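You operate a simulated robot arm through the tools that you are given. There is no shell and no other tool. Be economical: measure what you need, move in short steps, check, and stop when the job is done.

You are at the controls of a simulated two-armed robot. One attempt, no reset.

## Task
Clear the high stool into the grey crate, wipe its seat and carry the crate to the rack.
Fine: chalk box and twine go in the crate; wipe off the sawdust with the folded blue rag from the table and put it back; the crate goes in both hands. Set down upright: chalk box. What is to be rubbed or washed off counts as gone when no trace of it is left.

Only the result counts: the job must be done as asked and must still hold three seconds after the hand-in. Knocking over, shifting, dropping, spilling or breaking anything else fails it.

## Robot
Two 7-joint arms with two-finger parallel grippers on one trunk, on a base that drives. Base frame: it is fixed to the floor where the robot stands at the start and does not move with it; the origin is under the middle of the robot, x ahead of it, y to its left, z up. Lengths are in mm, angles in degrees, forces in N, time in s.
The left shoulder is at the start at [70, 133, 1204], the right one opposite. Each reaches about 749 mm from its shoulder. Places, roughly: folded red rag [1250, -1250, 1500]; green crate [1000, -1500, 500]; grey crate [1000, -1000, 750]; top of the plywood rack [1000, -1600, 800]. Payload 1.57 kg a hand.
The TCP of each hand is the grasp point between the finger pads, 30 mm short of the fingertips. In the tool frame z runs along the fingers and y along their closing line. The gripper opens to 80 mm. The fingers are 17 mm wide and 12 mm thick; the gripper's body (40 by 82 mm) begins 80 mm behind the TCP.
Orientation is that of the tool frame in the base frame, as [roll, pitch, yaw] about the fixed x, y, z axes, in that order (R = Rz(yaw) Ry(pitch) Rx(roll)). With the fingers straight down and closing along the base's y, the tool's x points along the base's -x, its y along +y and its z along -z.

## Interface
- The arms move only by the tool servo_tool. It takes "left_targets", "right_targets" or both (then of equal length, played together; a hand with none holds still); each is text: rows parted by semicolons, each of 7 numbers parted by spaces: the gripper command, from -1 (fully open) to 1 (shut), values between in proportion, then the shift along the base's x, y, z in units of 300 mm (1.0 is 300 mm), then the turn, a rotation vector about the base's x, y, z in units of 180 degrees (1.0 is 180 degrees). In form: jaw dx dy dz wx wy wz; .... A call has 1 to 8 rows; each row is the pose to reach, as a shift and turn from the pose commanded when the call began. A call with a number of a shift or a turn outside -1 to 1 is refused whole. A row lasts 0.2 s, in which the tool goes at most 50 mm and 8.6 degrees; a call with a longer step from one row to the next is refused whole, and so is a gripper value outside its range. Where a pose cannot be reached the arm comes as near as it can. A force on the tool above 40 N (or 10 N above the force at the start of the call, whichever is more), or a blocked arm, ends the call early, and 0.2 s more pass. The fingers move at their own pace (about 153 mm/s each) and stop on an object; they squeeze with about 24 N. The grip force told is the motor's: it shows also when the fingers shut on nothing. Time passes only in rows, and 0.2 s behind the last, so rows that repeat a pose let the fingers close. The reply holds the time, the measured pose of the TCP, the force on the tool along the base axes, the opening and the grip force, in the units named above and with some noise, with the torque about the TCP (base axes, N m) and any sound that the robot's microphone picked up.
- Cameras (640 x 400 px; columns grow to the right, rows downward): "scene" is now at [113.3, -38.4, 1381.5]; the picture's right is [-0.53, -0.85, 0.00], its down [-0.74, 0.46, -0.49] and it looks along [0.42, -0.26, -0.87] (base axes); focal length 275 px, centre (320, 200). "left" rides on the left gripper at [72, 7, -122] in its tool frame; the picture's right is [-0.09, 1.00, 0.00], its down [-0.84, -0.08, -0.54] and it looks along [-0.54, -0.05, 0.84] (tool axes); focal length 238 px, centre (320, 200). "right" rides on the right gripper at [72, -7, -122] in its tool frame; the picture's right is [0.09, 1.00, 0.00], its down [-0.84, 0.08, -0.54] and it looks along [-0.54, 0.05, 0.84] (tool axes); focal length 238 px, centre (320, 200). There is no depth. A picture from a camera that has moved, and an enlarged one, comes with that camera's place and axes in the base frame and with its lens. The place of the scene camera against the robot may be out by one fixed shift of up to 25 mm in any direction.
- grab_frame(camera): a new picture of that camera. The clock stands still meanwhile.
- raise_lower(by): slides the trunk up (or, below 0, down) by that many mm; the arms and the scene camera ride with it, the base frame stays. It gives what a move gives, with no picture.
- roll_base(legs): drives the robot by 1 to 6 legs, each [ahead, left, turn to the left] in mm, mm and degrees, along the robot's own axes; the way and the turn of a leg run together, so that a leg with both is an arc; at most 1500 mm and 180 degrees a leg. The arms and the cameras ride along, it lands a little off, and it stops where it bumps. It gives what a move gives.
- aim_head(pan, tilt): turns the head with the scene camera to pan (to the left, within 86 degrees either way) and tilt (down, from -29 to 69), counted from straight ahead of the robot. It gives what a move gives.
- inspect(camera, box): a new picture of the part [left, top, right, bottom] of that camera's present view, enlarged. The clock stands still meanwhile.
- finish_job(): hands the job in; it is judged then, once.

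Go step by step. Nothing tells you exact positions but the pictures and the camera data: compare them with the known pose of the tool, close in by small moves and look again before you grip or let go. The budget is 120 turns and 108 pictures, counting those below and the enlarged ones. Unless the task says otherwise, let go and move clear before handing in, and close with one line.

The tools are called as a command line: name --argument value ..., lists and objects as JSON in quotes. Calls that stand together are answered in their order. servo_tool: Moves the arms, as the interface text tells. Its arguments: {"type":"object","properties":{"left_targets":{"type":"string"},"right_targets":{"type":"string"}},"required":[]} The other tools are called the same way: raise_lower (by) slides the trunk up or down; roll_base (legs) drives the base; aim_head (pan, tilt) turns the head that bears the scene camera; grab_frame (camera) takes a picture; inspect (camera, box) takes an enlarged picture of a part of a camera's view; finish_job () hands the job in.

At the start:

```text
t: 0.0
left_eef_pos: [387.7, -39.5, 919.1]
left_tool_rot: [179.9, 0.0, 179.9]
left_force: [-0.8, -0.1, 0.7]
left_torque: [0.02, 0.02, 0.01]
left_finger_gap: 80.1
left_grip_force: 0.0
right_eef_pos: [269.9, -343.3, 873.4]
right_tool_rot: [180.0, -0.1, 180.0]
right_force: [-1.1, 0.8, -0.1]
right_torque: [0.0, 0.0, -0.01]
right_finger_gap: 79.8
right_grip_force: 0.1
trunk travel left (down, up): [-778.0, 162.0]
robot x, y, heading: [-1.6, 2.3, 0.1]
head pan, tilt: [-31.7, 60.6]
```

scene: 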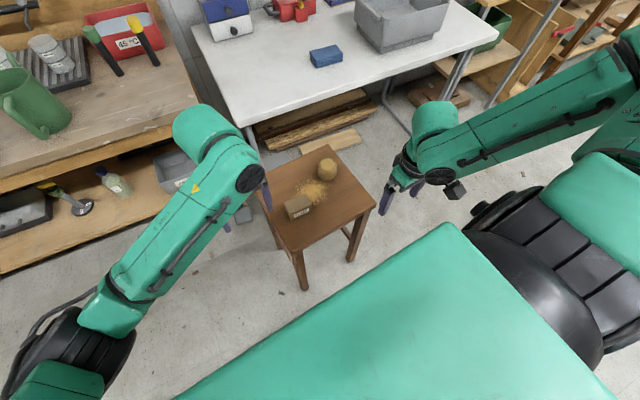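
right: 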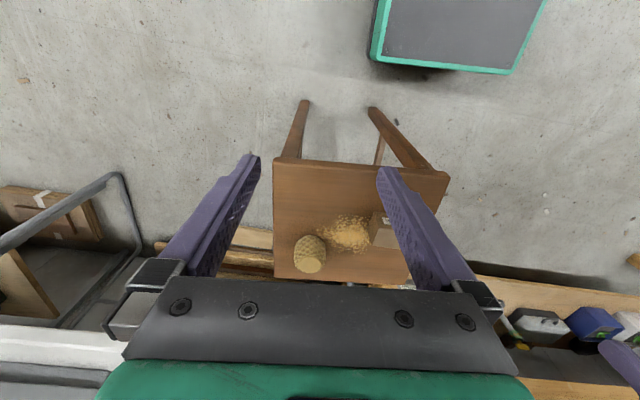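
left: 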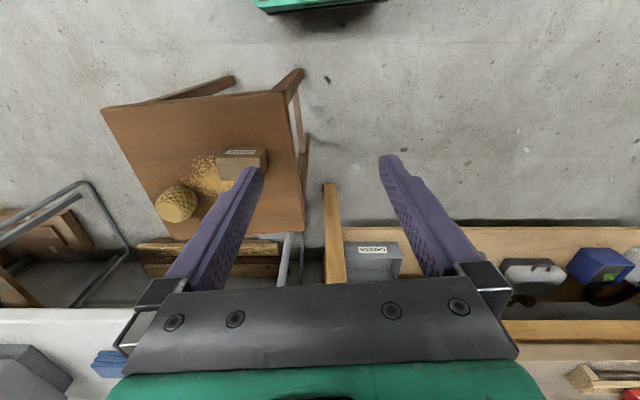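

I see the stool just ahead with a chalk box, twine ball and sawdust, and the table with the blue rag and grey crate beyond it. I'll look around before moving anything.

aim_head --pan -45 --tilt 35

grab_frame --camera "scene"

aim_head --pan -80 --tilt 35

grab_frame --camera "scene"

```text
t: 0.9
left_eef_pos: [387.2, -40.4, 919.5]
left_tool_rot: [-179.9, -0.1, -180.0]
left_force: [0.8, 0.1, 0.5]
left_torque: [-0.01, 0.01, -0.03]
left_finger_gap: 80.1
left_grip_force: 0.1
right_eef_pos: [269.7, -343.0, 875.0]
right_tool_rot: [-180.0, -0.1, -179.9]
right_force: [-0.2, -0.6, -0.1]
right_torque: [0.05, 0.0, -0.02]
right_finger_gap: 80.0
right_grip_force: 0.1
trunk travel left (down, up): [-778.0, 162.0]
robot x, y, heading: [1.6, 1.5, -0.0]
head pan, tilt: [-45.0, 35.0]
```

```text
104 pictures are left
camera scene: at [119.4, -65.9, 1416.4], right [-0.71, -0.71, 0.0], down [-0.41, 0.41, -0.82], along [0.58, -0.58, -0.57], focal length 275 px, centre (320, 200)
```

scene: 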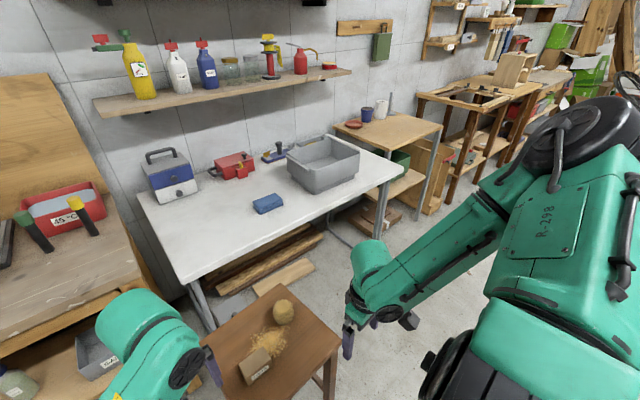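

```text
t: 1.9
left_eef_pos: [387.6, -38.6, 919.4]
left_tool_rot: [180.0, 0.0, 179.9]
left_force: [0.4, 0.3, -0.3]
left_torque: [0.02, 0.01, 0.0]
left_finger_gap: 80.0
left_grip_force: 0.1
right_eef_pos: [268.8, -344.0, 873.0]
right_tool_rot: [-180.0, 0.0, 180.0]
right_force: [0.6, -0.4, -0.3]
right_torque: [0.0, 0.02, -0.02]
right_finger_gap: 80.2
right_grip_force: 0.1
trunk travel left (down, up): [-778.0, 162.0]
robot x, y, heading: [-1.0, -1.2, -0.3]
head pan, tilt: [-80.0, 35.0]
```

```text
103 pictures are left
camera scene: at [72.6, -90.4, 1416.5], right [-0.98, -0.17, 0.0], down [-0.1, 0.56, -0.82], along [0.14, -0.81, -0.57], focal length 275 px, centre (320, 200)
```

scene: 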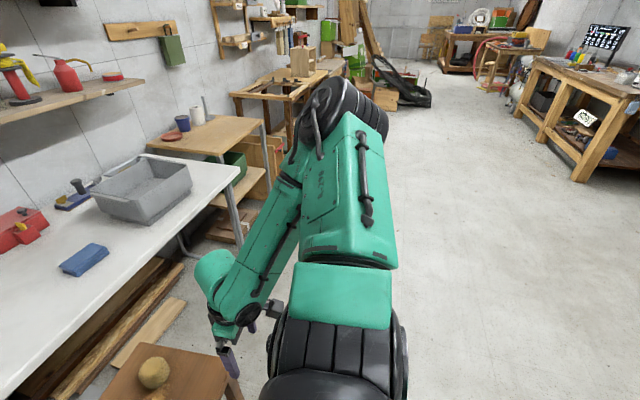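

The plywood rack right of the table has a few items at its back on top and a green crate underneath. I'll look closer at rack, crate, and stool.

inspect --camera "scene" --box '[60, 80, 300, 250]'

aim_head --pan -25 --tilt 55

grab_frame --camera "scene"

```text
2.35 times, centred on (180, 165) of scene
camera zoom: at [72.6, -90.4, 1416.5], right [-0.98, -0.17, 0.0], down [-0.1, 0.56, -0.82], along [0.14, -0.81, -0.57], focal length 647 px, centre (649, 282)
```

zoom: 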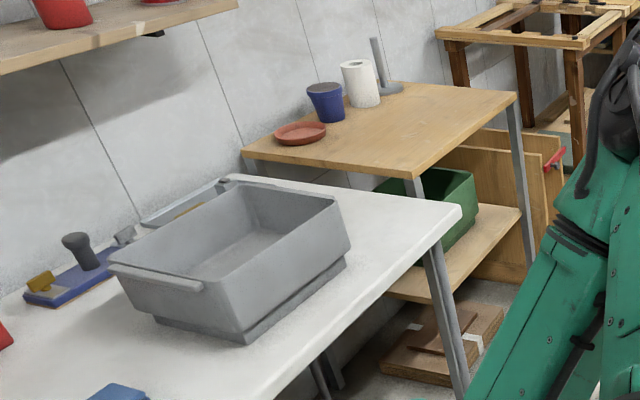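

```text
t: 3.1
left_eef_pos: [387.0, -40.5, 919.8]
left_tool_rot: [-180.0, 0.1, 180.0]
left_force: [-0.9, 0.2, 0.5]
left_torque: [-0.01, 0.01, -0.03]
left_finger_gap: 79.8
left_grip_force: 0.0
right_eef_pos: [270.2, -343.1, 872.9]
right_tool_rot: [-180.0, -0.1, -180.0]
right_force: [-1.0, -0.2, -0.3]
right_torque: [-0.01, -0.01, -0.02]
right_finger_gap: 79.9
right_grip_force: 0.1
trunk travel left (down, up): [-778.0, 162.0]
robot x, y, heading: [3.1, -0.5, 0.0]
head pan, tilt: [-25.0, 55.0]
```

```text
101 pictures are left
camera scene: at [122.5, -34.3, 1388.3], right [-0.42, -0.91, 0.0], down [-0.74, 0.35, -0.57], along [0.52, -0.24, -0.82], focal length 275 px, centre (320, 200)
```

scene: 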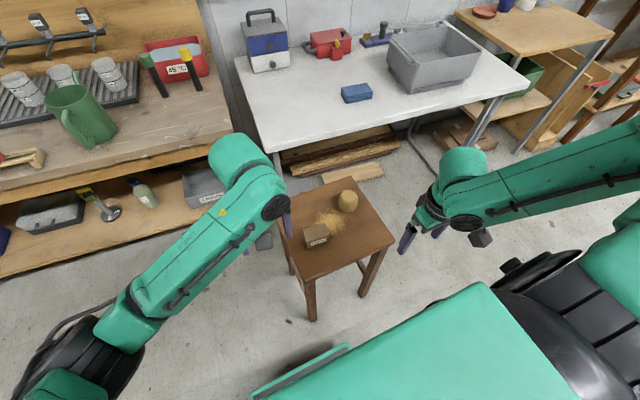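

Seat top works out to about z=612, x 366–676, y -416…-101. I'll zoom in on the objects to size them.

inspect --camera "left" --box '[100, 90, 320, 240]'

inspect --camera "scene" --box '[270, 165, 400, 285]'

inspect --camera "right" --box '[260, 150, 460, 290]'

```text
2.67 times, centred on (210, 165) of left
camera zoom: at [315.9, -33.7, 1040.9], right [0.09, 1.0, 0.0], down [0.84, -0.08, 0.54], along [0.54, -0.05, -0.84], focal length 636 px, centre (613, 293)
```

zoom: 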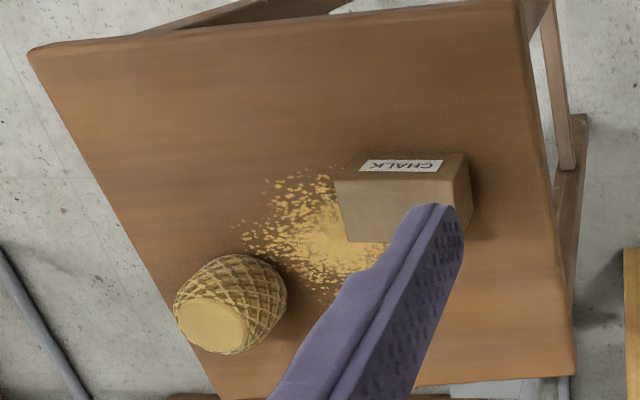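

```text
3.33 times, centred on (335, 225) of scene
camera zoom: at [122.5, -34.3, 1388.3], right [-0.42, -0.91, 0.0], down [-0.74, 0.35, -0.57], along [0.52, -0.24, -0.82], focal length 917 px, centre (270, 117)
```

zoom: 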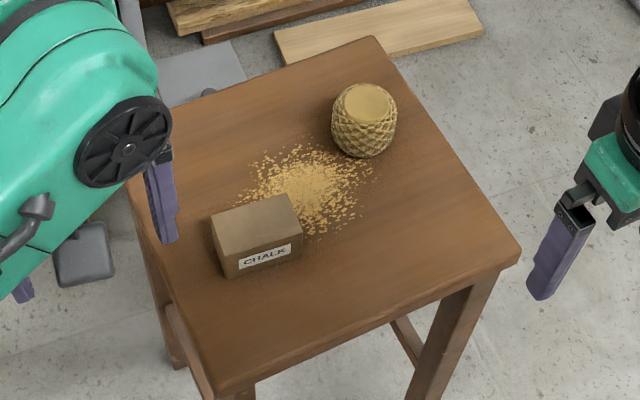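

```text
2.86 times, centred on (360, 220) of right
camera zoom: at [198.0, -350.5, 995.9], right [-0.09, 1.0, 0.0], down [0.84, 0.08, 0.54], along [0.54, 0.05, -0.84], focal length 681 px, centre (206, 143)
```

zoom: 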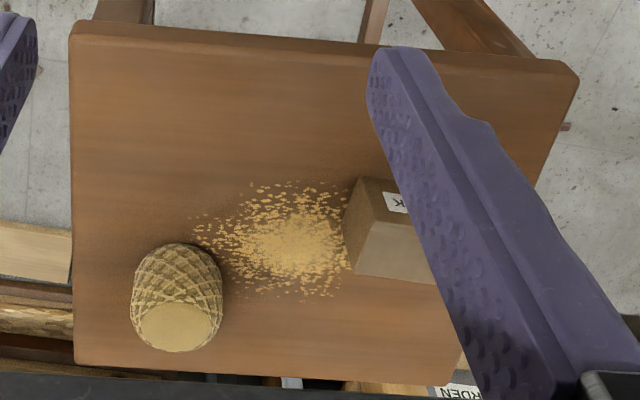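

Chalk box (about 46×75×43 mm) is centred near [485,-191], twine (Ø≈64, height ≈75) near [549,-338]. I'll swing the left hand over the chalk box, turning it to close along x.

servo_tool --left_targets "-1 0.041 -0.063 -0.03 0 0 -0.045; -1 0.082 -0.126 -0.06 0 0 -0.09; -1 0.123 -0.189 -0.09 0 0 -0.135; -1 0.164 -0.252 -0.12 0 0 -0.18; -1 0.205 -0.315 -0.15 0 0 -0.225; -1 0.246 -0.378 -0.18 0 0 -0.27; -1 0.287 -0.441 -0.21 0 0 -0.315; -1 0.327 -0.503 -0.233 0 0 -0.36"

servo_tool --left_targets "-1 0 0 0 0 0 -0.045; -1 0 0 0 0 0 -0.09; -1 0 0 -0.05 0 0 -0.14; -1 0 0 -0.1 0 0 -0.14; -1 0 0 -0.1 0 0 -0.14"

grab_frame --camera "left"

grab_frame --camera "scene"

grab_frame --camera "right"

```text
t: 5.0
left_eef_pos: [450.7, -138.8, 853.1]
left_tool_rot: [179.9, -0.1, 117.5]
left_force: [-0.8, 0.4, -0.1]
left_torque: [0.06, -0.06, 0.02]
left_finger_gap: 80.0
left_grip_force: 0.1
left hand out of reach, approached as far as the arm can: row 6, 7, 8
right_eef_pos: [269.8, -342.9, 873.9]
right_tool_rot: [180.0, 0.1, 180.0]
right_force: [-0.6, -0.1, 0.1]
right_torque: [-0.01, 0.02, 0.04]
right_finger_gap: 80.1
right_grip_force: 0.1
trunk travel left (down, up): [-778.0, 162.0]
robot x, y, heading: [0.7, 1.4, 0.0]
head pan, tilt: [-25.0, 55.0]
```

```text
refused: row 3 steps farther than a row can; nothing moved
```

```text
97 pictures are left
camera left: at [423.2, -72.4, 975.0], right [0.93, 0.38, 0.0], down [0.32, -0.78, 0.54], along [0.21, -0.5, -0.84], focal length 238 px, centre (320, 200)
```

left: 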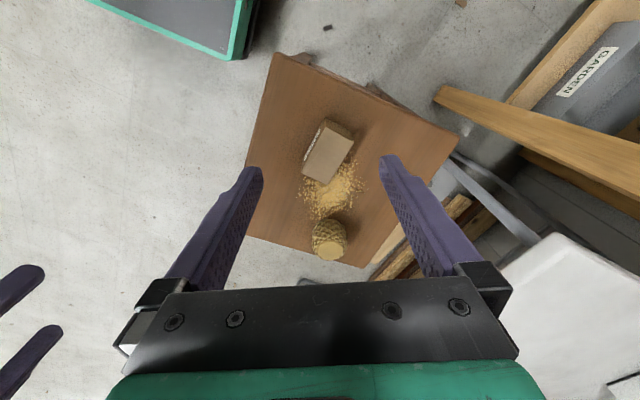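

```text
96 pictures are left
camera scene: at [121.8, -34.2, 1388.3], right [-0.42, -0.91, 0.0], down [-0.74, 0.35, -0.57], along [0.52, -0.24, -0.82], focal length 275 px, centre (320, 200)
```

scene: 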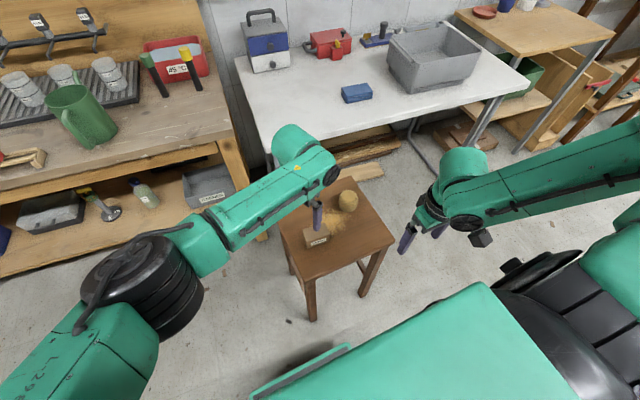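

```text
95 pictures are left
camera right: at [197.5, -350.5, 996.1], right [-0.09, 1.0, 0.0], down [0.84, 0.08, 0.54], along [0.54, 0.05, -0.84], focal length 238 px, centre (320, 200)
```

right: 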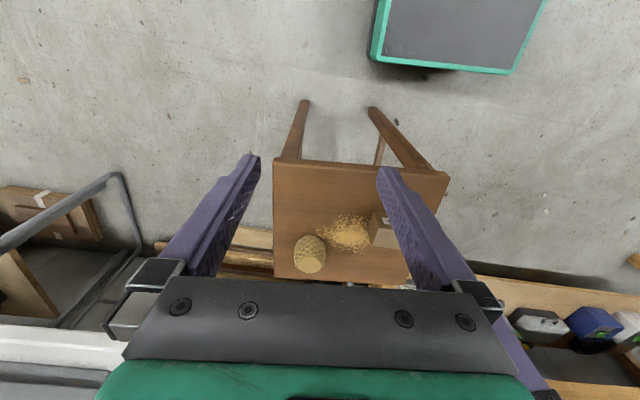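

The left arm runs out of reach across the body, so I'll strafe the base right to face the stool, then lower the trunk a little.

roll_base --legs '[[0, -270, 0]]'

aim_head --pan 0 --tilt 55

grab_frame --camera "scene"

grab_frame --camera "left"

```text
t: 6.9
left_eef_pos: [452.0, -406.3, 853.5]
left_tool_rot: [180.0, -0.2, 117.8]
left_force: [0.7, -0.3, 0.7]
left_torque: [-0.02, -0.01, 0.0]
left_finger_gap: 79.8
left_grip_force: 0.0
right_eef_pos: [271.8, -610.9, 873.4]
right_tool_rot: [-179.9, -0.1, -179.8]
right_force: [0.6, 1.0, -0.1]
right_torque: [-0.02, -0.01, 0.0]
right_finger_gap: 80.0
right_grip_force: 0.1
trunk travel left (down, up): [-778.0, 162.0]
robot x, y, heading: [-1.1, -271.7, -0.1]
head pan, tilt: [-25.0, 55.0]
```

```text
t: 7.8
left_eef_pos: [453.0, -406.9, 852.0]
left_tool_rot: [180.0, -0.2, 117.9]
left_force: [-0.4, 0.8, -0.5]
left_torque: [0.0, 0.0, 0.0]
left_finger_gap: 80.0
left_grip_force: 0.0
right_eef_pos: [272.1, -612.7, 873.1]
right_tool_rot: [-180.0, -0.1, -179.8]
right_force: [-0.8, -0.3, 0.1]
right_torque: [-0.02, 0.02, -0.03]
right_finger_gap: 80.0
right_grip_force: 0.0
trunk travel left (down, up): [-778.0, 162.0]
robot x, y, heading: [0.7, -270.2, 0.0]
head pan, tilt: [0.0, 55.0]
```

```text
94 pictures are left
camera scene: at [129.8, -273.8, 1388.2], right [0.0, -1.0, 0.0], down [-0.82, 0.0, -0.57], along [0.57, 0.0, -0.82], focal length 275 px, centre (320, 200)
```

scene: 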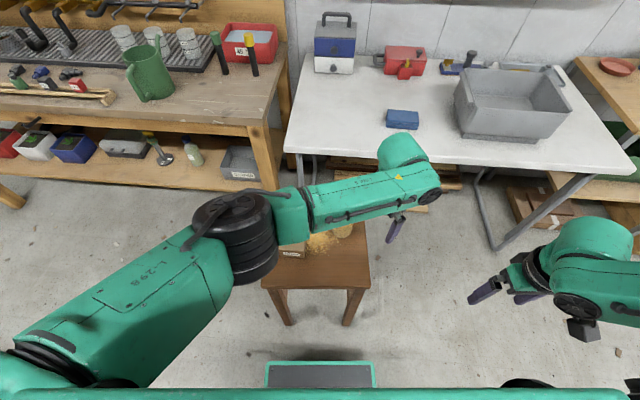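

```text
93 pictures are left
camera left: at [424.3, -341.0, 974.5], right [0.92, 0.38, 0.0], down [0.32, -0.78, 0.54], along [0.21, -0.5, -0.84], focal length 238 px, centre (320, 200)
```

left: 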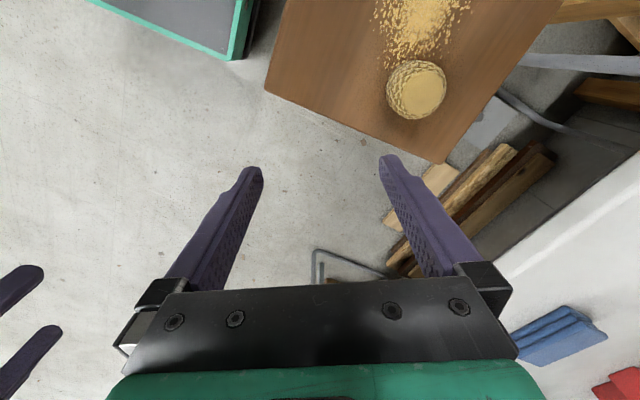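

servo_tool --left_targets "-1 0.014 0.09 0 0 0 -0.02; -1 0.028 0.18 0 0 0 -0.04; -1 0.042 0.27 -0.02 0 0 -0.06; -1 0.055 0.36 -0.04 0 0 -0.08; -1 0.069 0.45 -0.06 0 0 -0.1; -1 0.083 0.54 -0.08 0 0 -0.12; -1 0.097 0.63 -0.1 0 0 -0.14; -1 0.11 0.717 -0.12 0 0 -0.16"

grab_frame --camera "left"

```text
t: 9.6
left_eef_pos: [482.9, -191.0, 817.1]
left_tool_rot: [180.0, -0.1, 89.0]
left_force: [0.1, -0.1, -0.1]
left_torque: [0.02, 0.0, 0.01]
left_finger_gap: 80.2
left_grip_force: 0.1
right_eef_pos: [272.1, -611.9, 873.2]
right_tool_rot: [-180.0, -0.1, -179.7]
right_force: [-0.5, 0.3, -0.9]
right_torque: [0.0, -0.01, 0.0]
right_finger_gap: 80.0
right_grip_force: 0.2
trunk travel left (down, up): [-778.0, 162.0]
robot x, y, heading: [2.8, -269.7, 0.2]
head pan, tilt: [0.0, 55.0]
```

```text
92 pictures are left
camera left: at [491.1, -120.3, 938.5], right [0.99, -0.11, 0.0], down [-0.09, -0.84, 0.54], along [-0.06, -0.54, -0.84], focal length 238 px, centre (320, 200)
```

left: 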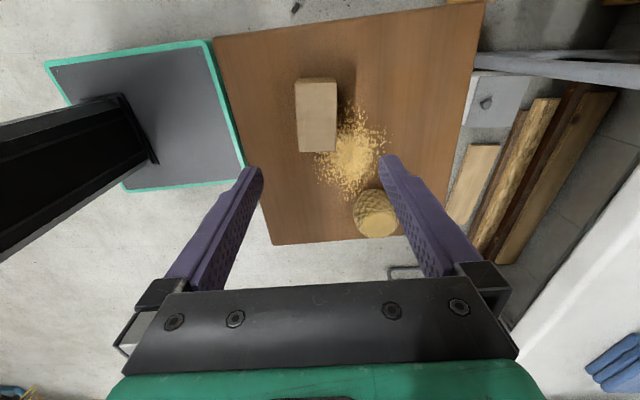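

Box centre refined to [480,-190], turned about 5°. Lowering the left hand to just above it and checking.

servo_tool --left_targets "-1 -0.008 0.003 -0.12 0 0 -0.022; -1 -0.008 0.003 -0.24 0 0 -0.022; -1 -0.008 0.003 -0.36 0 0 -0.022; -1 -0.008 0.003 -0.36 0 0 -0.022"

grab_frame --camera "left"

```text
t: 10.6
left_eef_pos: [479.3, -193.0, 708.2]
left_tool_rot: [179.9, -0.2, 85.2]
left_force: [-0.1, 0.5, 1.2]
left_torque: [-0.04, -0.04, 0.0]
left_finger_gap: 79.9
left_grip_force: 0.0
right_eef_pos: [271.7, -611.8, 873.1]
right_tool_rot: [-179.9, -0.1, -179.9]
right_force: [0.4, 0.0, -0.6]
right_torque: [-0.01, 0.0, 0.02]
right_finger_gap: 80.3
right_grip_force: 0.0
trunk travel left (down, up): [-778.0, 162.0]
robot x, y, heading: [0.0, -276.0, 0.2]
head pan, tilt: [0.0, 55.0]
```

```text
91 pictures are left
camera left: at [493.2, -122.1, 830.9], right [0.98, -0.18, 0.0], down [-0.15, -0.83, 0.54], along [-0.1, -0.53, -0.84], focal length 238 px, centre (320, 200)
```

left: 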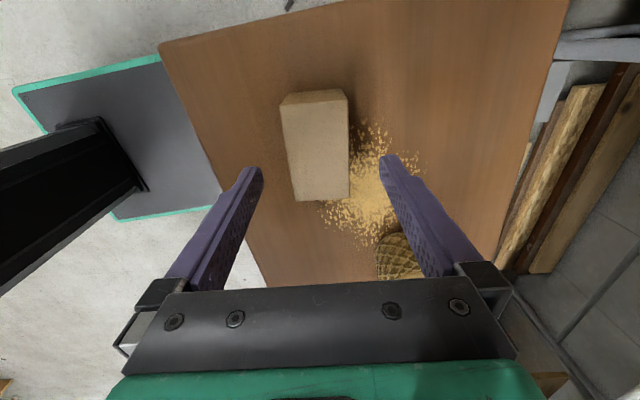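

servo_tool --left_targets "-1 0 0.006 -0.1 0 0 0; -1 0 0.008 -0.193 0 0 0; -1 0 0.008 -0.193 0 0 0; 0.6 0 0.008 -0.193 0 0 0; 1 0 0.008 -0.193 0 0 0; 1 0 0.008 -0.193 0 0 0; 1 0 0.008 -0.193 0 0 0"

grab_frame --camera "left"

```text
t: 12.2
left_eef_pos: [481.1, -190.6, 651.1]
left_tool_rot: [179.8, -0.2, 85.1]
left_force: [1.2, 0.4, 3.4]
left_torque: [-0.13, -0.01, 0.04]
left_finger_gap: 44.9
left_grip_force: 23.8
right_eef_pos: [272.4, -613.4, 873.8]
right_tool_rot: [-180.0, -0.1, -179.8]
right_force: [0.1, -0.1, 0.2]
right_torque: [-0.02, -0.03, -0.01]
right_finger_gap: 79.8
right_grip_force: 0.0
trunk travel left (down, up): [-778.0, 162.0]
robot x, y, heading: [5.5, -270.9, 0.2]
head pan, tilt: [0.0, 55.0]
```

```text
90 pictures are left
camera left: at [494.1, -118.7, 773.9], right [0.98, -0.18, 0.0], down [-0.15, -0.83, 0.54], along [-0.09, -0.53, -0.84], focal length 238 px, centre (320, 200)
```

left: 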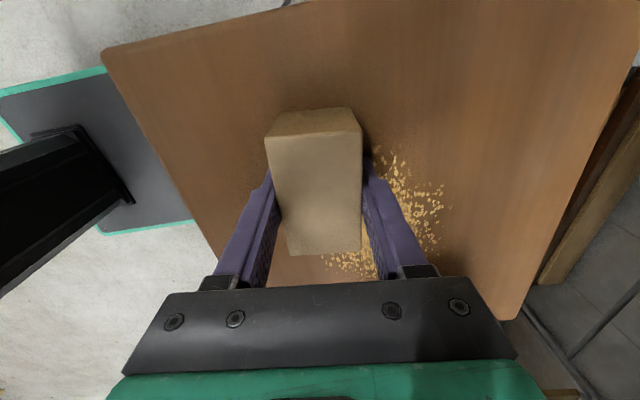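

Chalk box is gripped (45 mm). Lift it and clear to the left.

servo_tool --left_targets "1 0 0 0.1 0 0 0; 1 0 0 0.25 0 0 0; 1 0 0 0.4 0 0 0; 1 0 0.05 0.55 0 0 0; 1 -0.05 0.15 0.65 0 0 0; 1 -0.1 0.28 0.7 0 0 0; 1 -0.15 0.41 0.72 0 0 0; 1 -0.15 0.5 0.72 0 0 0"

servo_tool --right_targets "-1 0.12 0.11 0 0 0 0; -1 0.23 0.22 0 0 0 0; -1 0.34 0.33 0 0 0 0; -1 0.45 0.44 0 0 0 0; -1 0.56 0.55 0 0 0 0; -1 0.67 0.66 -0.03 0 0 0; -1 0.78 0.77 -0.06 0 0 0; -1 0.88 0.88 -0.09 0 0 0"

grab_frame --camera "right"

grab_frame --camera "scene"

```text
t: 13.9
left_eef_pos: [436.7, -36.8, 865.9]
left_tool_rot: [-180.0, -0.2, 85.0]
left_force: [0.5, -1.0, -0.8]
left_torque: [0.01, 0.0, 0.03]
left_finger_gap: 44.4
left_grip_force: 24.6
right_eef_pos: [271.5, -612.2, 873.3]
right_tool_rot: [180.0, -0.1, -179.8]
right_force: [-0.6, 0.0, 0.2]
right_torque: [-0.01, -0.04, 0.02]
right_finger_gap: 80.1
right_grip_force: 0.1
trunk travel left (down, up): [-778.0, 162.0]
robot x, y, heading: [-1.4, -270.4, 0.5]
head pan, tilt: [0.0, 55.0]
```

```text
t: 15.8
left_eef_pos: [437.6, -35.9, 865.3]
left_tool_rot: [-180.0, 0.0, 85.1]
left_force: [0.5, -0.1, -0.6]
left_torque: [-0.04, 0.02, 0.01]
left_finger_gap: 44.4
left_grip_force: 24.3
right_eef_pos: [535.9, -348.3, 845.7]
right_tool_rot: [-180.0, -0.2, -179.7]
right_force: [0.1, 0.2, -0.1]
right_torque: [-0.02, 0.02, 0.0]
right_finger_gap: 79.9
right_grip_force: 0.1
trunk travel left (down, up): [-778.0, 162.0]
robot x, y, heading: [1.5, -268.9, 0.2]
head pan, tilt: [0.0, 55.0]
```

```text
89 pictures are left
camera right: at [464.7, -355.3, 968.0], right [-0.1, 1.0, 0.0], down [0.84, 0.08, 0.54], along [0.54, 0.05, -0.84], focal length 238 px, centre (320, 200)
```

right: 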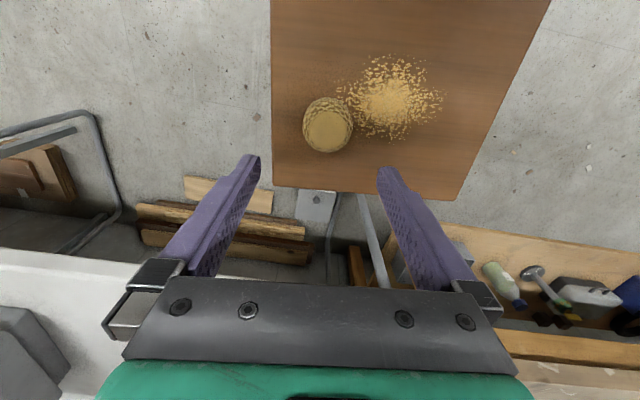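

```text
88 pictures are left
camera scene: at [131.0, -271.1, 1388.1], right [0.0, -1.0, 0.0], down [-0.82, 0.0, -0.57], along [0.57, 0.0, -0.82], focal length 275 px, centre (320, 200)
```

scene: 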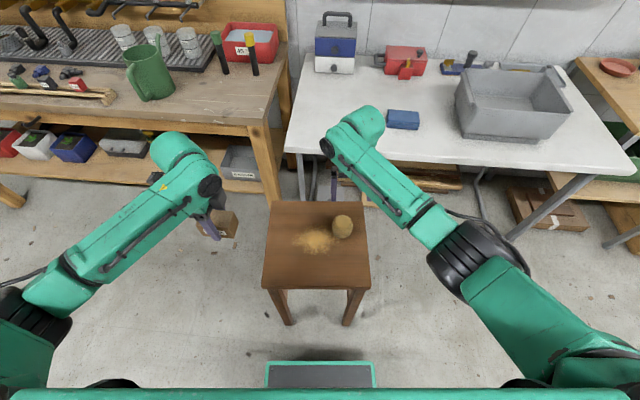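

Twine centre at [547,-340]; centring and descending.

servo_tool --right_targets "-1 0.037 0.027 -0.1 0 0 0; -1 0.037 0.027 -0.22 0 0 0; -1 0.037 0.027 -0.34 0 0 0; -1 0.037 0.027 -0.34 0 0 0"

grab_frame --camera "right"

```text
t: 16.8
left_eef_pos: [436.9, -38.6, 866.7]
left_tool_rot: [-179.9, -0.2, 85.1]
left_force: [0.3, -0.4, 0.3]
left_torque: [0.04, -0.08, 0.03]
left_finger_gap: 44.4
left_grip_force: 24.0
right_eef_pos: [539.8, -342.0, 745.0]
right_tool_rot: [179.9, 0.0, -179.9]
right_force: [0.6, -0.8, -0.2]
right_torque: [0.06, 0.02, 0.03]
right_finger_gap: 80.1
right_grip_force: 0.2
right hand out of reach, approached as far as the arm can: row 3, 4
trunk travel left (down, up): [-778.0, 162.0]
robot x, y, heading: [3.7, -270.5, 0.5]
head pan, tilt: [0.0, 55.0]
```

```text
87 pictures are left
camera right: at [468.5, -349.8, 867.2], right [-0.1, 1.0, 0.0], down [0.84, 0.08, 0.54], along [0.54, 0.05, -0.84], focal length 238 px, centre (320, 200)
```

right: 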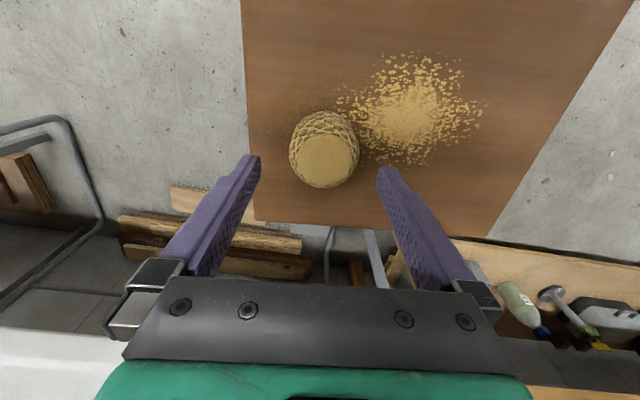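

Right arm is at its reach limit, so I'll raise the hand and lower the trunk by 130 mm.

servo_tool --right_targets "-1 0 0 0.15 0 0 0; -1 0 0 0.3 0 0 0; -1 0 0 0.42 0 0 0"

raise_lower --by -130

```text
t: 17.6
left_eef_pos: [437.0, -37.4, 867.0]
left_tool_rot: [-180.0, 0.0, 85.2]
left_force: [0.6, -1.0, -0.9]
left_torque: [0.01, 0.0, 0.02]
left_finger_gap: 44.4
left_grip_force: 24.5
right_eef_pos: [542.2, -342.7, 871.5]
right_tool_rot: [180.0, -0.2, -179.9]
right_force: [0.3, -0.5, 0.1]
right_torque: [-0.01, 0.01, -0.02]
right_finger_gap: 80.1
right_grip_force: 0.0
trunk travel left (down, up): [-778.0, 162.0]
robot x, y, heading: [-1.6, -270.4, 0.4]
head pan, tilt: [0.0, 55.0]
```

```text
t: 19.1
left_eef_pos: [437.0, -38.6, 736.9]
left_tool_rot: [179.9, -0.1, 85.2]
left_force: [-0.2, 0.4, -1.1]
left_torque: [-0.03, 0.01, -0.02]
left_finger_gap: 44.9
left_grip_force: 24.2
right_eef_pos: [543.2, -342.1, 740.7]
right_tool_rot: [-180.0, -0.2, -179.9]
right_force: [-0.6, 0.9, 0.1]
right_torque: [0.01, 0.0, 0.01]
right_finger_gap: 80.0
right_grip_force: 0.2
trunk travel left (down, up): [-648.0, 292.0]
robot x, y, heading: [0.3, -270.2, -0.0]
head pan, tilt: [0.0, 55.0]
```

servo_tool --right_targets "-1 0.013 0.008 -0.1 0 0 0; -1 0.013 0.008 -0.2 0 0 0; -1 0.013 0.008 -0.29 0 0 0; -1 0.013 0.008 -0.29 0 0 0; 1 0.013 0.008 -0.29 0 0 0; 1 0.013 0.008 -0.29 0 0 0; 1 0.013 0.008 -0.29 0 0 0"

grab_frame --camera "right"

```text
t: 20.7
left_eef_pos: [437.2, -38.6, 736.3]
left_tool_rot: [179.9, -0.1, 85.1]
left_force: [0.0, -0.3, -0.4]
left_torque: [-0.02, 0.0, -0.02]
left_finger_gap: 44.7
left_grip_force: 24.3
right_eef_pos: [547.0, -341.2, 654.6]
right_tool_rot: [-180.0, -0.1, -179.8]
right_force: [0.2, 0.5, -0.6]
right_torque: [0.0, 0.0, 0.0]
right_finger_gap: 60.2
right_grip_force: 24.2
trunk travel left (down, up): [-648.0, 292.0]
robot x, y, heading: [4.3, -269.0, 0.3]
head pan, tilt: [0.0, 55.0]
```

```text
86 pictures are left
camera right: at [475.5, -348.7, 776.7], right [-0.1, 1.0, 0.0], down [0.84, 0.08, 0.54], along [0.54, 0.05, -0.84], focal length 238 px, centre (320, 200)
```

right: 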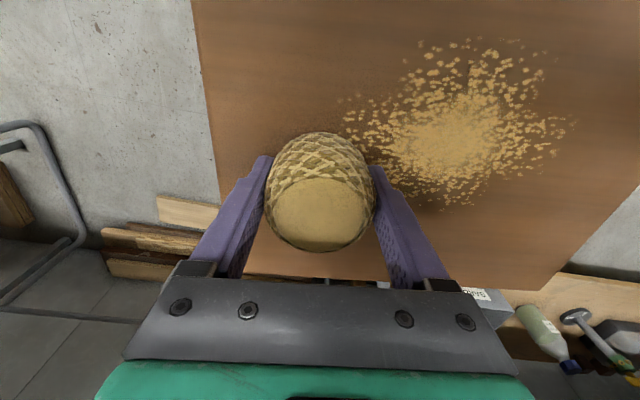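

Twine is gripped. Lift both, raise the trunk, and strafe right toward the crate.

servo_tool --left_targets "1 0 0 0.1 0 0 0; 1 0 0 0.2 0 0 0; 1 0 0 0.3 0 0 0; 1 0 -0.05 0.35 0 0 0; 1 0 -0.1 0.35 0 0 0" --right_targets "1 0 0 0.12 0 0 0; 1 0 0 0.26 0 0 0; 1 0 0 0.4 0 0 0; 1 -0.1 -0.05 0.5 0 0 0; 1 -0.25 -0.1 0.55 0 0 0"

raise_lower --by 130

roll_base --legs '[[0, -680, 0]]'

aim_head --pan 0 --tilt 35

grab_frame --camera "scene"

```text
t: 22.1
left_eef_pos: [437.1, -68.1, 842.5]
left_tool_rot: [180.0, -0.2, 85.0]
left_force: [0.1, -0.3, -1.0]
left_torque: [-0.02, 0.03, -0.02]
left_finger_gap: 44.6
left_grip_force: 23.9
right_eef_pos: [505.5, -420.6, 792.9]
right_tool_rot: [-175.4, 1.5, 176.5]
right_force: [0.8, 0.4, -1.3]
right_torque: [0.02, 0.04, 0.03]
right_finger_gap: 60.1
right_grip_force: 24.6
right hand out of reach, approached as far as the arm can: row 5
trunk travel left (down, up): [-648.0, 292.0]
robot x, y, heading: [1.1, -268.1, 0.1]
head pan, tilt: [0.0, 55.0]
stopped in row 5 (right hand): the arm was blocked; the commanded pose is now the measured one
```

```text
t: 23.7
left_eef_pos: [437.7, -69.2, 973.1]
left_tool_rot: [180.0, -0.1, 85.0]
left_force: [0.5, -0.2, -0.5]
left_torque: [0.02, 0.01, 0.03]
left_finger_gap: 44.2
left_grip_force: 24.0
right_eef_pos: [506.3, -419.6, 921.6]
right_tool_rot: [-175.5, 1.5, 176.6]
right_force: [0.6, -0.3, -1.2]
right_torque: [-0.02, -0.01, -0.03]
right_finger_gap: 59.9
right_grip_force: 24.4
trunk travel left (down, up): [-778.0, 162.0]
robot x, y, heading: [-3.2, -267.5, 0.2]
head pan, tilt: [0.0, 55.0]
```

```text
t: 27.4
left_eef_pos: [440.0, -745.4, 972.4]
left_tool_rot: [-179.9, -0.1, 84.9]
left_force: [-0.7, -0.2, -1.1]
left_torque: [0.0, 0.01, 0.05]
left_finger_gap: 44.8
left_grip_force: 24.4
right_eef_pos: [505.8, -1097.1, 921.6]
right_tool_rot: [-175.5, 1.5, 176.4]
right_force: [-0.2, -0.6, 0.1]
right_torque: [0.03, 0.0, 0.02]
right_finger_gap: 60.2
right_grip_force: 24.2
trunk travel left (down, up): [-778.0, 162.0]
robot x, y, heading: [-0.3, -944.9, 0.1]
head pan, tilt: [0.0, 55.0]
```

```text
t: 28.3
left_eef_pos: [438.8, -746.4, 973.0]
left_tool_rot: [180.0, -0.1, 84.9]
left_force: [-0.3, -0.4, -0.8]
left_torque: [0.02, 0.0, 0.0]
left_finger_gap: 44.8
left_grip_force: 24.2
right_eef_pos: [506.4, -1098.9, 923.7]
right_tool_rot: [-175.3, 1.6, 176.5]
right_force: [0.5, 0.2, -0.7]
right_torque: [-0.02, -0.05, 0.01]
right_finger_gap: 60.0
right_grip_force: 24.5
trunk travel left (down, up): [-778.0, 162.0]
robot x, y, heading: [0.9, -948.7, -0.1]
head pan, tilt: [0.0, 35.0]
```

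```text
85 pictures are left
camera scene: at [147.3, -950.3, 1416.4], right [0.0, -1.0, 0.0], down [-0.57, 0.0, -0.82], along [0.82, 0.0, -0.57], focal length 275 px, centre (320, 200)
```

scene: 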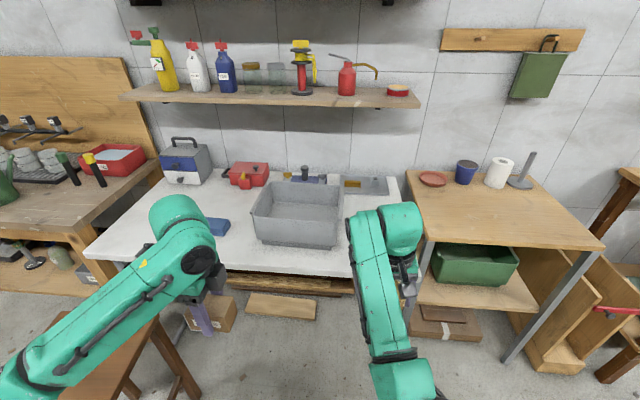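

inspect --camera "scene" --box '[190, 150, 430, 290]'

inspect --camera "scene" --box '[380, 140, 640, 300]'

```text
2.67 times, centred on (310, 220) of scene
camera zoom: at [147.3, -950.3, 1416.4], right [0.0, -1.0, 0.0], down [-0.57, 0.0, -0.82], along [0.82, 0.0, -0.57], focal length 734 px, centre (347, 147)
```

zoom: 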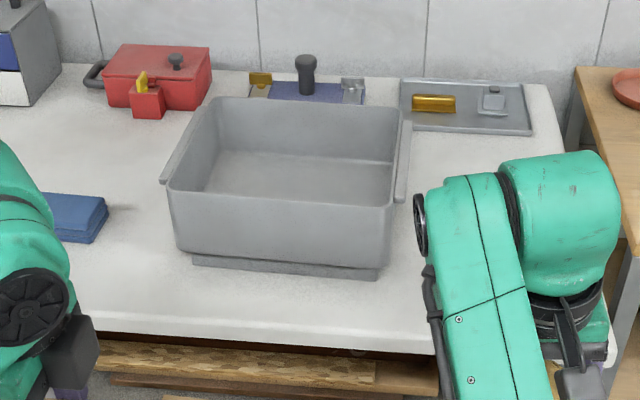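

```text
2.46 times, centred on (510, 220) of scene
camera zoom: at [147.3, -950.3, 1416.4], right [0.0, -1.0, 0.0], down [-0.57, 0.0, -0.82], along [0.82, 0.0, -0.57], focal length 677 px, centre (-148, 151)
```

zoom: 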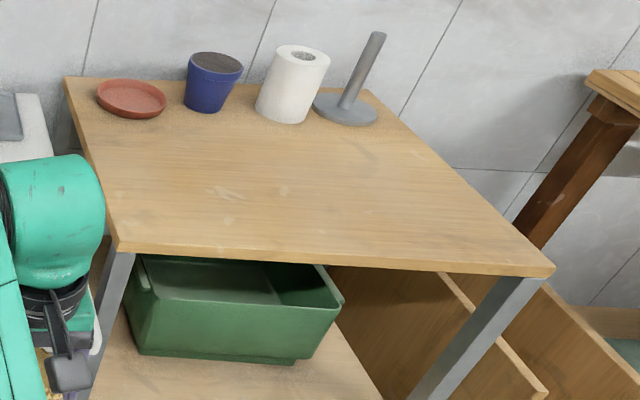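

Crate centre ≈ [952,-878], yaw about -6° like the table and rack, handle bars on its ±y sides. I'll turn the base -6° and drive up to it.

roll_base --legs '[[0, 0, -6], [0, 168, 0], [300, 0, 0]]'

aim_head --pan 0 --tilt 60

grab_frame --camera "scene"

grab_frame --camera "left"

```text
t: 31.9
left_eef_pos: [770.1, -659.5, 973.4]
left_tool_rot: [-179.9, -0.1, 78.8]
left_force: [-0.1, 0.0, -1.0]
left_torque: [0.0, 0.02, 0.03]
left_finger_gap: 44.6
left_grip_force: 24.2
right_eef_pos: [798.5, -1016.1, 921.4]
right_tool_rot: [-175.4, 1.6, 170.3]
right_force: [-0.5, -0.6, -0.5]
right_torque: [0.02, -0.02, -0.02]
right_finger_gap: 60.0
right_grip_force: 24.4
trunk travel left (down, up): [-778.0, 162.0]
robot x, y, heading: [314.2, -812.1, -5.8]
head pan, tilt: [0.0, 35.0]
```

```text
t: 32.8
left_eef_pos: [770.8, -660.3, 972.3]
left_tool_rot: [-180.0, -0.2, 78.9]
left_force: [0.7, 1.0, 0.0]
left_torque: [0.02, -0.01, 0.02]
left_finger_gap: 44.4
left_grip_force: 24.1
right_eef_pos: [798.9, -1016.2, 921.9]
right_tool_rot: [-175.5, 1.6, 170.2]
right_force: [0.0, 0.5, -0.5]
right_torque: [0.0, 0.02, -0.02]
right_finger_gap: 60.1
right_grip_force: 24.0
trunk travel left (down, up): [-778.0, 162.0]
robot x, y, heading: [313.8, -813.6, -6.0]
head pan, tilt: [0.0, 60.0]
```

```text
82 pictures are left
camera scene: at [437.5, -827.9, 1382.2], right [-0.11, -0.99, 0.0], down [-0.86, 0.09, -0.5], along [0.5, -0.05, -0.87], focal length 275 px, centre (320, 200)
```

scene: 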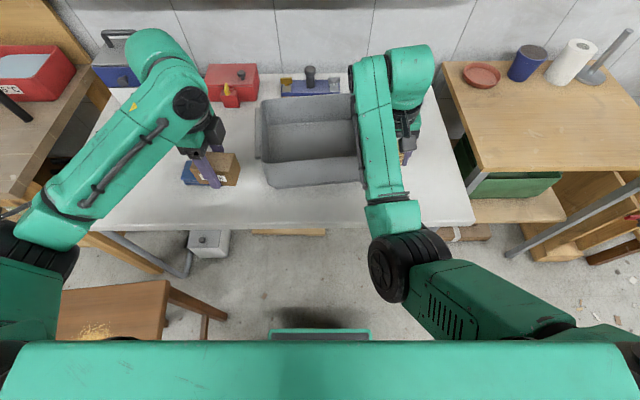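

```text
81 pictures are left
camera left: at [791.4, -590.6, 1094.3], right [0.96, -0.28, 0.0], down [-0.24, -0.81, 0.54], along [-0.15, -0.52, -0.84], focal length 238 px, centre (320, 200)
```

left: 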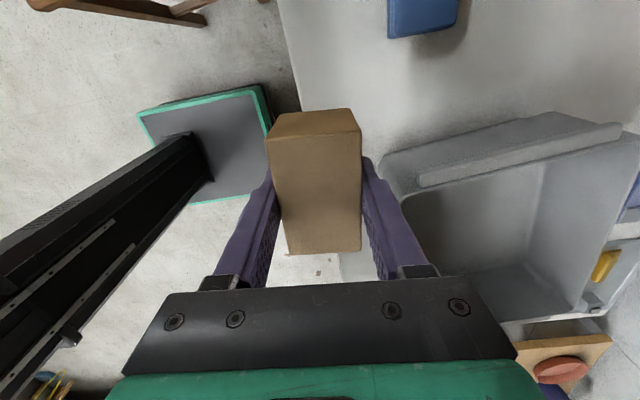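

roll_base --legs '[[110, 0, 0]]'

grab_frame --camera "scene"

grab_frame --camera "left"

grab_frame --camera "right"

```text
t: 34.0
left_eef_pos: [879.0, -671.5, 973.6]
left_tool_rot: [179.9, -0.1, 78.6]
left_force: [0.0, -0.3, -1.1]
left_torque: [-0.03, 0.03, 0.03]
left_finger_gap: 44.6
left_grip_force: 24.0
right_eef_pos: [906.7, -1028.4, 922.1]
right_tool_rot: [-175.4, 1.6, 170.2]
right_force: [0.3, 0.5, -0.8]
right_torque: [0.02, -0.01, 0.02]
right_finger_gap: 60.0
right_grip_force: 24.0
trunk travel left (down, up): [-778.0, 162.0]
robot x, y, heading: [424.5, -826.7, -5.9]
head pan, tilt: [0.0, 60.0]
```

```text
80 pictures are left
camera scene: at [544.5, -839.6, 1382.3], right [-0.11, -0.99, 0.0], down [-0.86, 0.09, -0.5], along [0.5, -0.05, -0.87], focal length 275 px, centre (320, 200)
```

scene: 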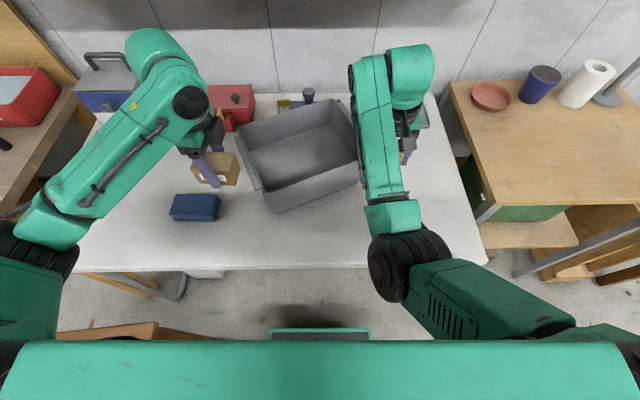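

```text
79 pictures are left
camera left: at [899.3, -603.3, 1094.9], right [0.96, -0.29, 0.0], down [-0.24, -0.81, 0.54], along [-0.15, -0.52, -0.84], focal length 238 px, centre (320, 200)
```

left: 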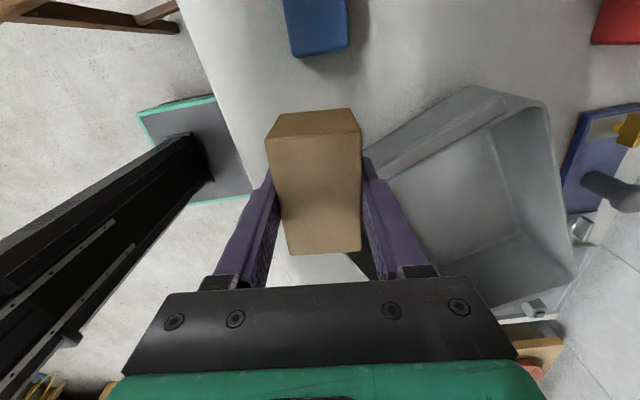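

```text
78 pictures are left
camera right: at [833.0, -1013.6, 1043.3], right [0.08, 0.99, -0.08], down [0.83, -0.02, 0.56], along [0.55, -0.11, -0.83], focal length 238 px, centre (320, 200)
```

right: 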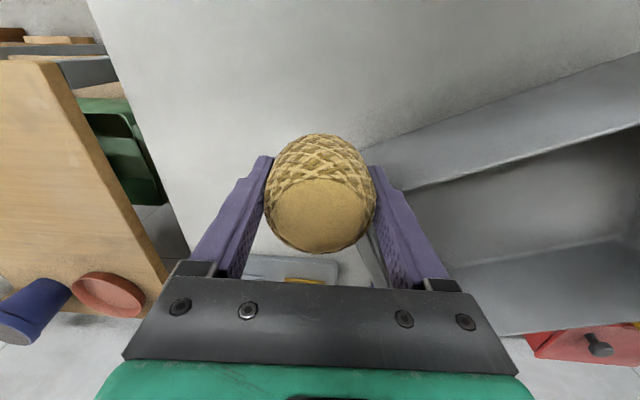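

The crate has been turned by the right hand during the last drive — the rim is higher than I reckoned. I'll raise the right hand and look carefully.

servo_tool --right_targets "1 0 0 0.1 0 0 0; 1 0 0 0.2 0 0 0; 1 0 0 0.25 0 0 0"

inspect --camera "scene" --box '[160, 70, 440, 245]'

grab_frame --camera "right"

```text
t: 34.8
left_eef_pos: [878.9, -673.0, 971.2]
left_tool_rot: [-179.9, -0.1, 78.6]
left_force: [-0.2, -0.3, -0.3]
left_torque: [0.0, 0.0, -0.02]
left_finger_gap: 44.6
left_grip_force: 24.4
right_eef_pos: [935.8, -1046.3, 973.8]
right_tool_rot: [-174.8, 1.6, 169.5]
right_force: [0.5, 0.7, -0.6]
right_torque: [0.01, -0.03, 0.03]
right_finger_gap: 60.1
right_grip_force: 23.8
right hand out of reach, approached as far as the arm can: row 1, 2, 3
trunk travel left (down, up): [-778.0, 162.0]
robot x, y, heading: [426.1, -821.9, -6.4]
head pan, tilt: [0.0, 60.0]
```

```text
2.29 times, centred on (300, 158) of scene
camera zoom: at [546.4, -839.9, 1382.1], right [-0.11, -0.99, 0.0], down [-0.86, 0.09, -0.5], along [0.5, -0.05, -0.87], focal length 629 px, centre (366, 297)
```

zoom: 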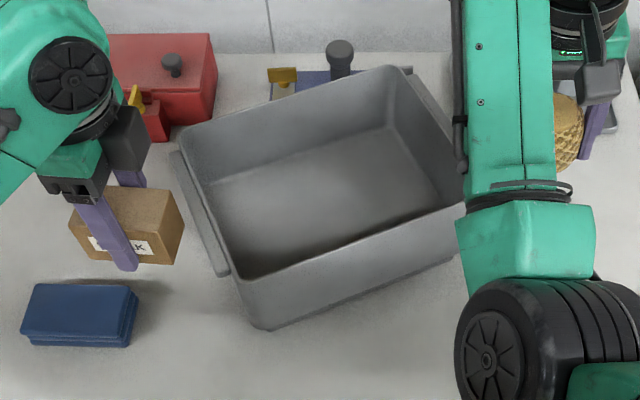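

```text
76 pictures are left
camera right: at [862.5, -1028.9, 1094.5], right [0.09, 0.99, -0.09], down [0.83, -0.02, 0.56], along [0.55, -0.13, -0.83], focal length 238 px, centre (320, 200)
```

right: 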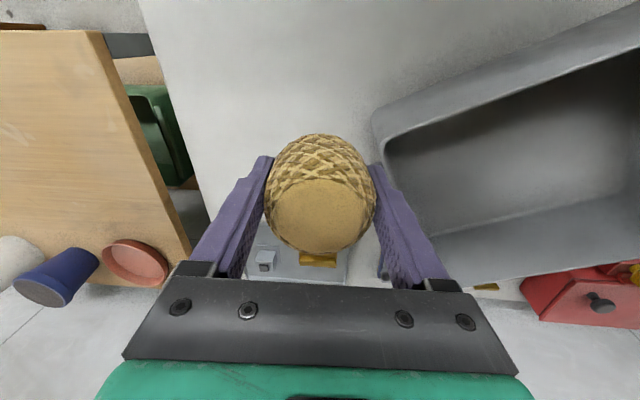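

Only the crate turned (now about +20°, rim z≈878, centre ≈ [1001,-846]); the plane tool behind is untouched. Next I bring the chalk over the crate, aligned with it, and check from the wrist.

servo_tool --left_targets "1 0.04 -0.07 0.04 0 0 0.022; 1 0.08 -0.14 0.06 0 0 0.044; 1 0.12 -0.21 0.06 0 0 0.066; 1 0.16 -0.28 0.06 0 0 0.088; 1 0.2 -0.35 0.06 0 0 0.11; 1 0.24 -0.42 0.06 0 0 0.132; 1 0.27 -0.49 0.06 0 0 0.154; 1 0.303 -0.56 0.06 0 0 0.174"

grab_frame --camera "left"

grab_frame --camera "scene"

```text
t: 36.6
left_eef_pos: [967.9, -841.4, 990.3]
left_tool_rot: [-180.0, -0.3, 110.0]
left_force: [0.6, 0.7, -0.5]
left_torque: [0.01, 0.02, 0.0]
left_finger_gap: 44.8
left_grip_force: 24.7
right_eef_pos: [934.6, -1046.3, 973.9]
right_tool_rot: [-174.9, 1.7, 169.6]
right_force: [-0.1, -0.5, -0.5]
right_torque: [-0.02, 0.01, 0.02]
right_finger_gap: 60.2
right_grip_force: 24.0
trunk travel left (down, up): [-778.0, 162.0]
robot x, y, heading: [419.8, -824.6, -6.1]
head pan, tilt: [0.0, 60.0]
```

```text
75 pictures are left
camera left: at [950.3, -772.0, 1112.0], right [0.97, 0.25, 0.0], down [0.21, -0.81, 0.54], along [0.14, -0.52, -0.84], focal length 238 px, centre (320, 200)
```

left: 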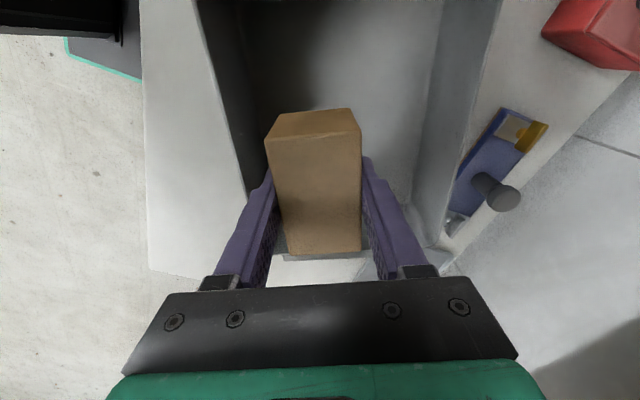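

```text
74 pictures are left
camera scene: at [546.2, -841.4, 1382.1], right [-0.11, -0.99, 0.0], down [-0.86, 0.09, -0.5], along [0.5, -0.05, -0.87], focal length 275 px, centre (320, 200)
```

scene: 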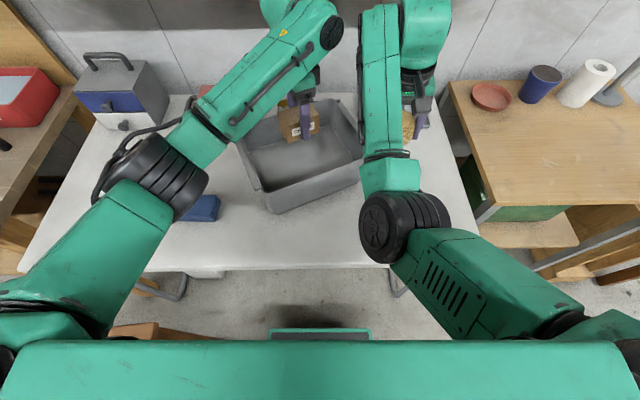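

The hand is well placed over the inside of the crate (about 30 mm in front of centre). Lowering the chalk into it.

servo_tool --left_targets "1 0 0 -0.13 0 0 0; 1 0 0 -0.26 0 0 0; 1 0 0 -0.39 0 0 0; 1 0 0 -0.52 0 0 0; 1 0 0 -0.6 0 0 0; 1 0 0 -0.63 0 0 0"

grab_frame --camera "left"

grab_frame --camera "scene"

```text
t: 37.7
left_eef_pos: [971.2, -843.3, 829.3]
left_tool_rot: [179.4, 0.4, 109.8]
left_force: [-4.9, 1.2, 16.7]
left_torque: [0.0, 0.67, -0.04]
left_finger_gap: 44.5
left_grip_force: 23.5
right_eef_pos: [932.8, -1047.7, 975.8]
right_tool_rot: [-174.7, 1.8, 169.2]
right_force: [0.1, 0.2, -0.6]
right_torque: [0.03, 0.0, -0.01]
right_finger_gap: 60.1
right_grip_force: 24.0
trunk travel left (down, up): [-778.0, 162.0]
robot x, y, heading: [426.2, -826.8, -6.1]
head pan, tilt: [0.0, 60.0]
stopped in row 5 (left hand): the force on the tool passed its limit (the readings are from after the stop); the commanded pose is now the measured one
```

```text
73 pictures are left
camera left: at [951.2, -773.7, 951.8], right [0.97, 0.25, 0.01], down [0.2, -0.81, 0.55], along [0.15, -0.53, -0.84], focal length 238 px, centre (320, 200)
```

left: 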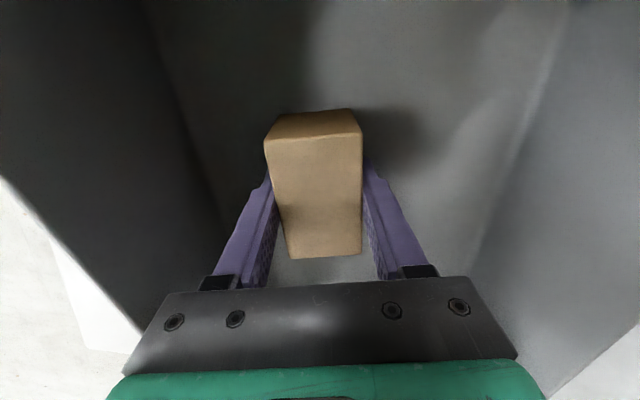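

```text
72 pictures are left
camera scene: at [542.1, -839.8, 1382.6], right [-0.11, -0.99, 0.0], down [-0.86, 0.09, -0.5], along [0.5, -0.05, -0.86], focal length 275 px, centre (320, 200)
```

scene: 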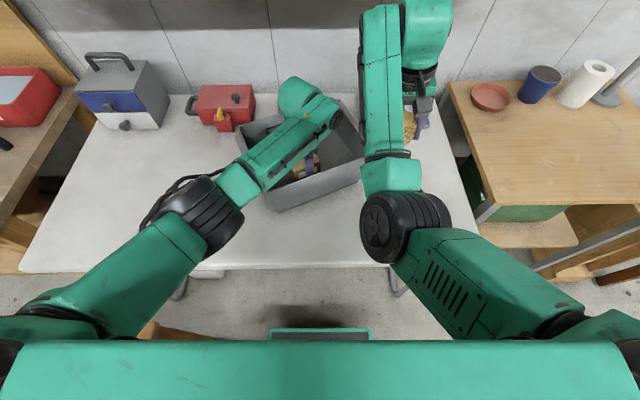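

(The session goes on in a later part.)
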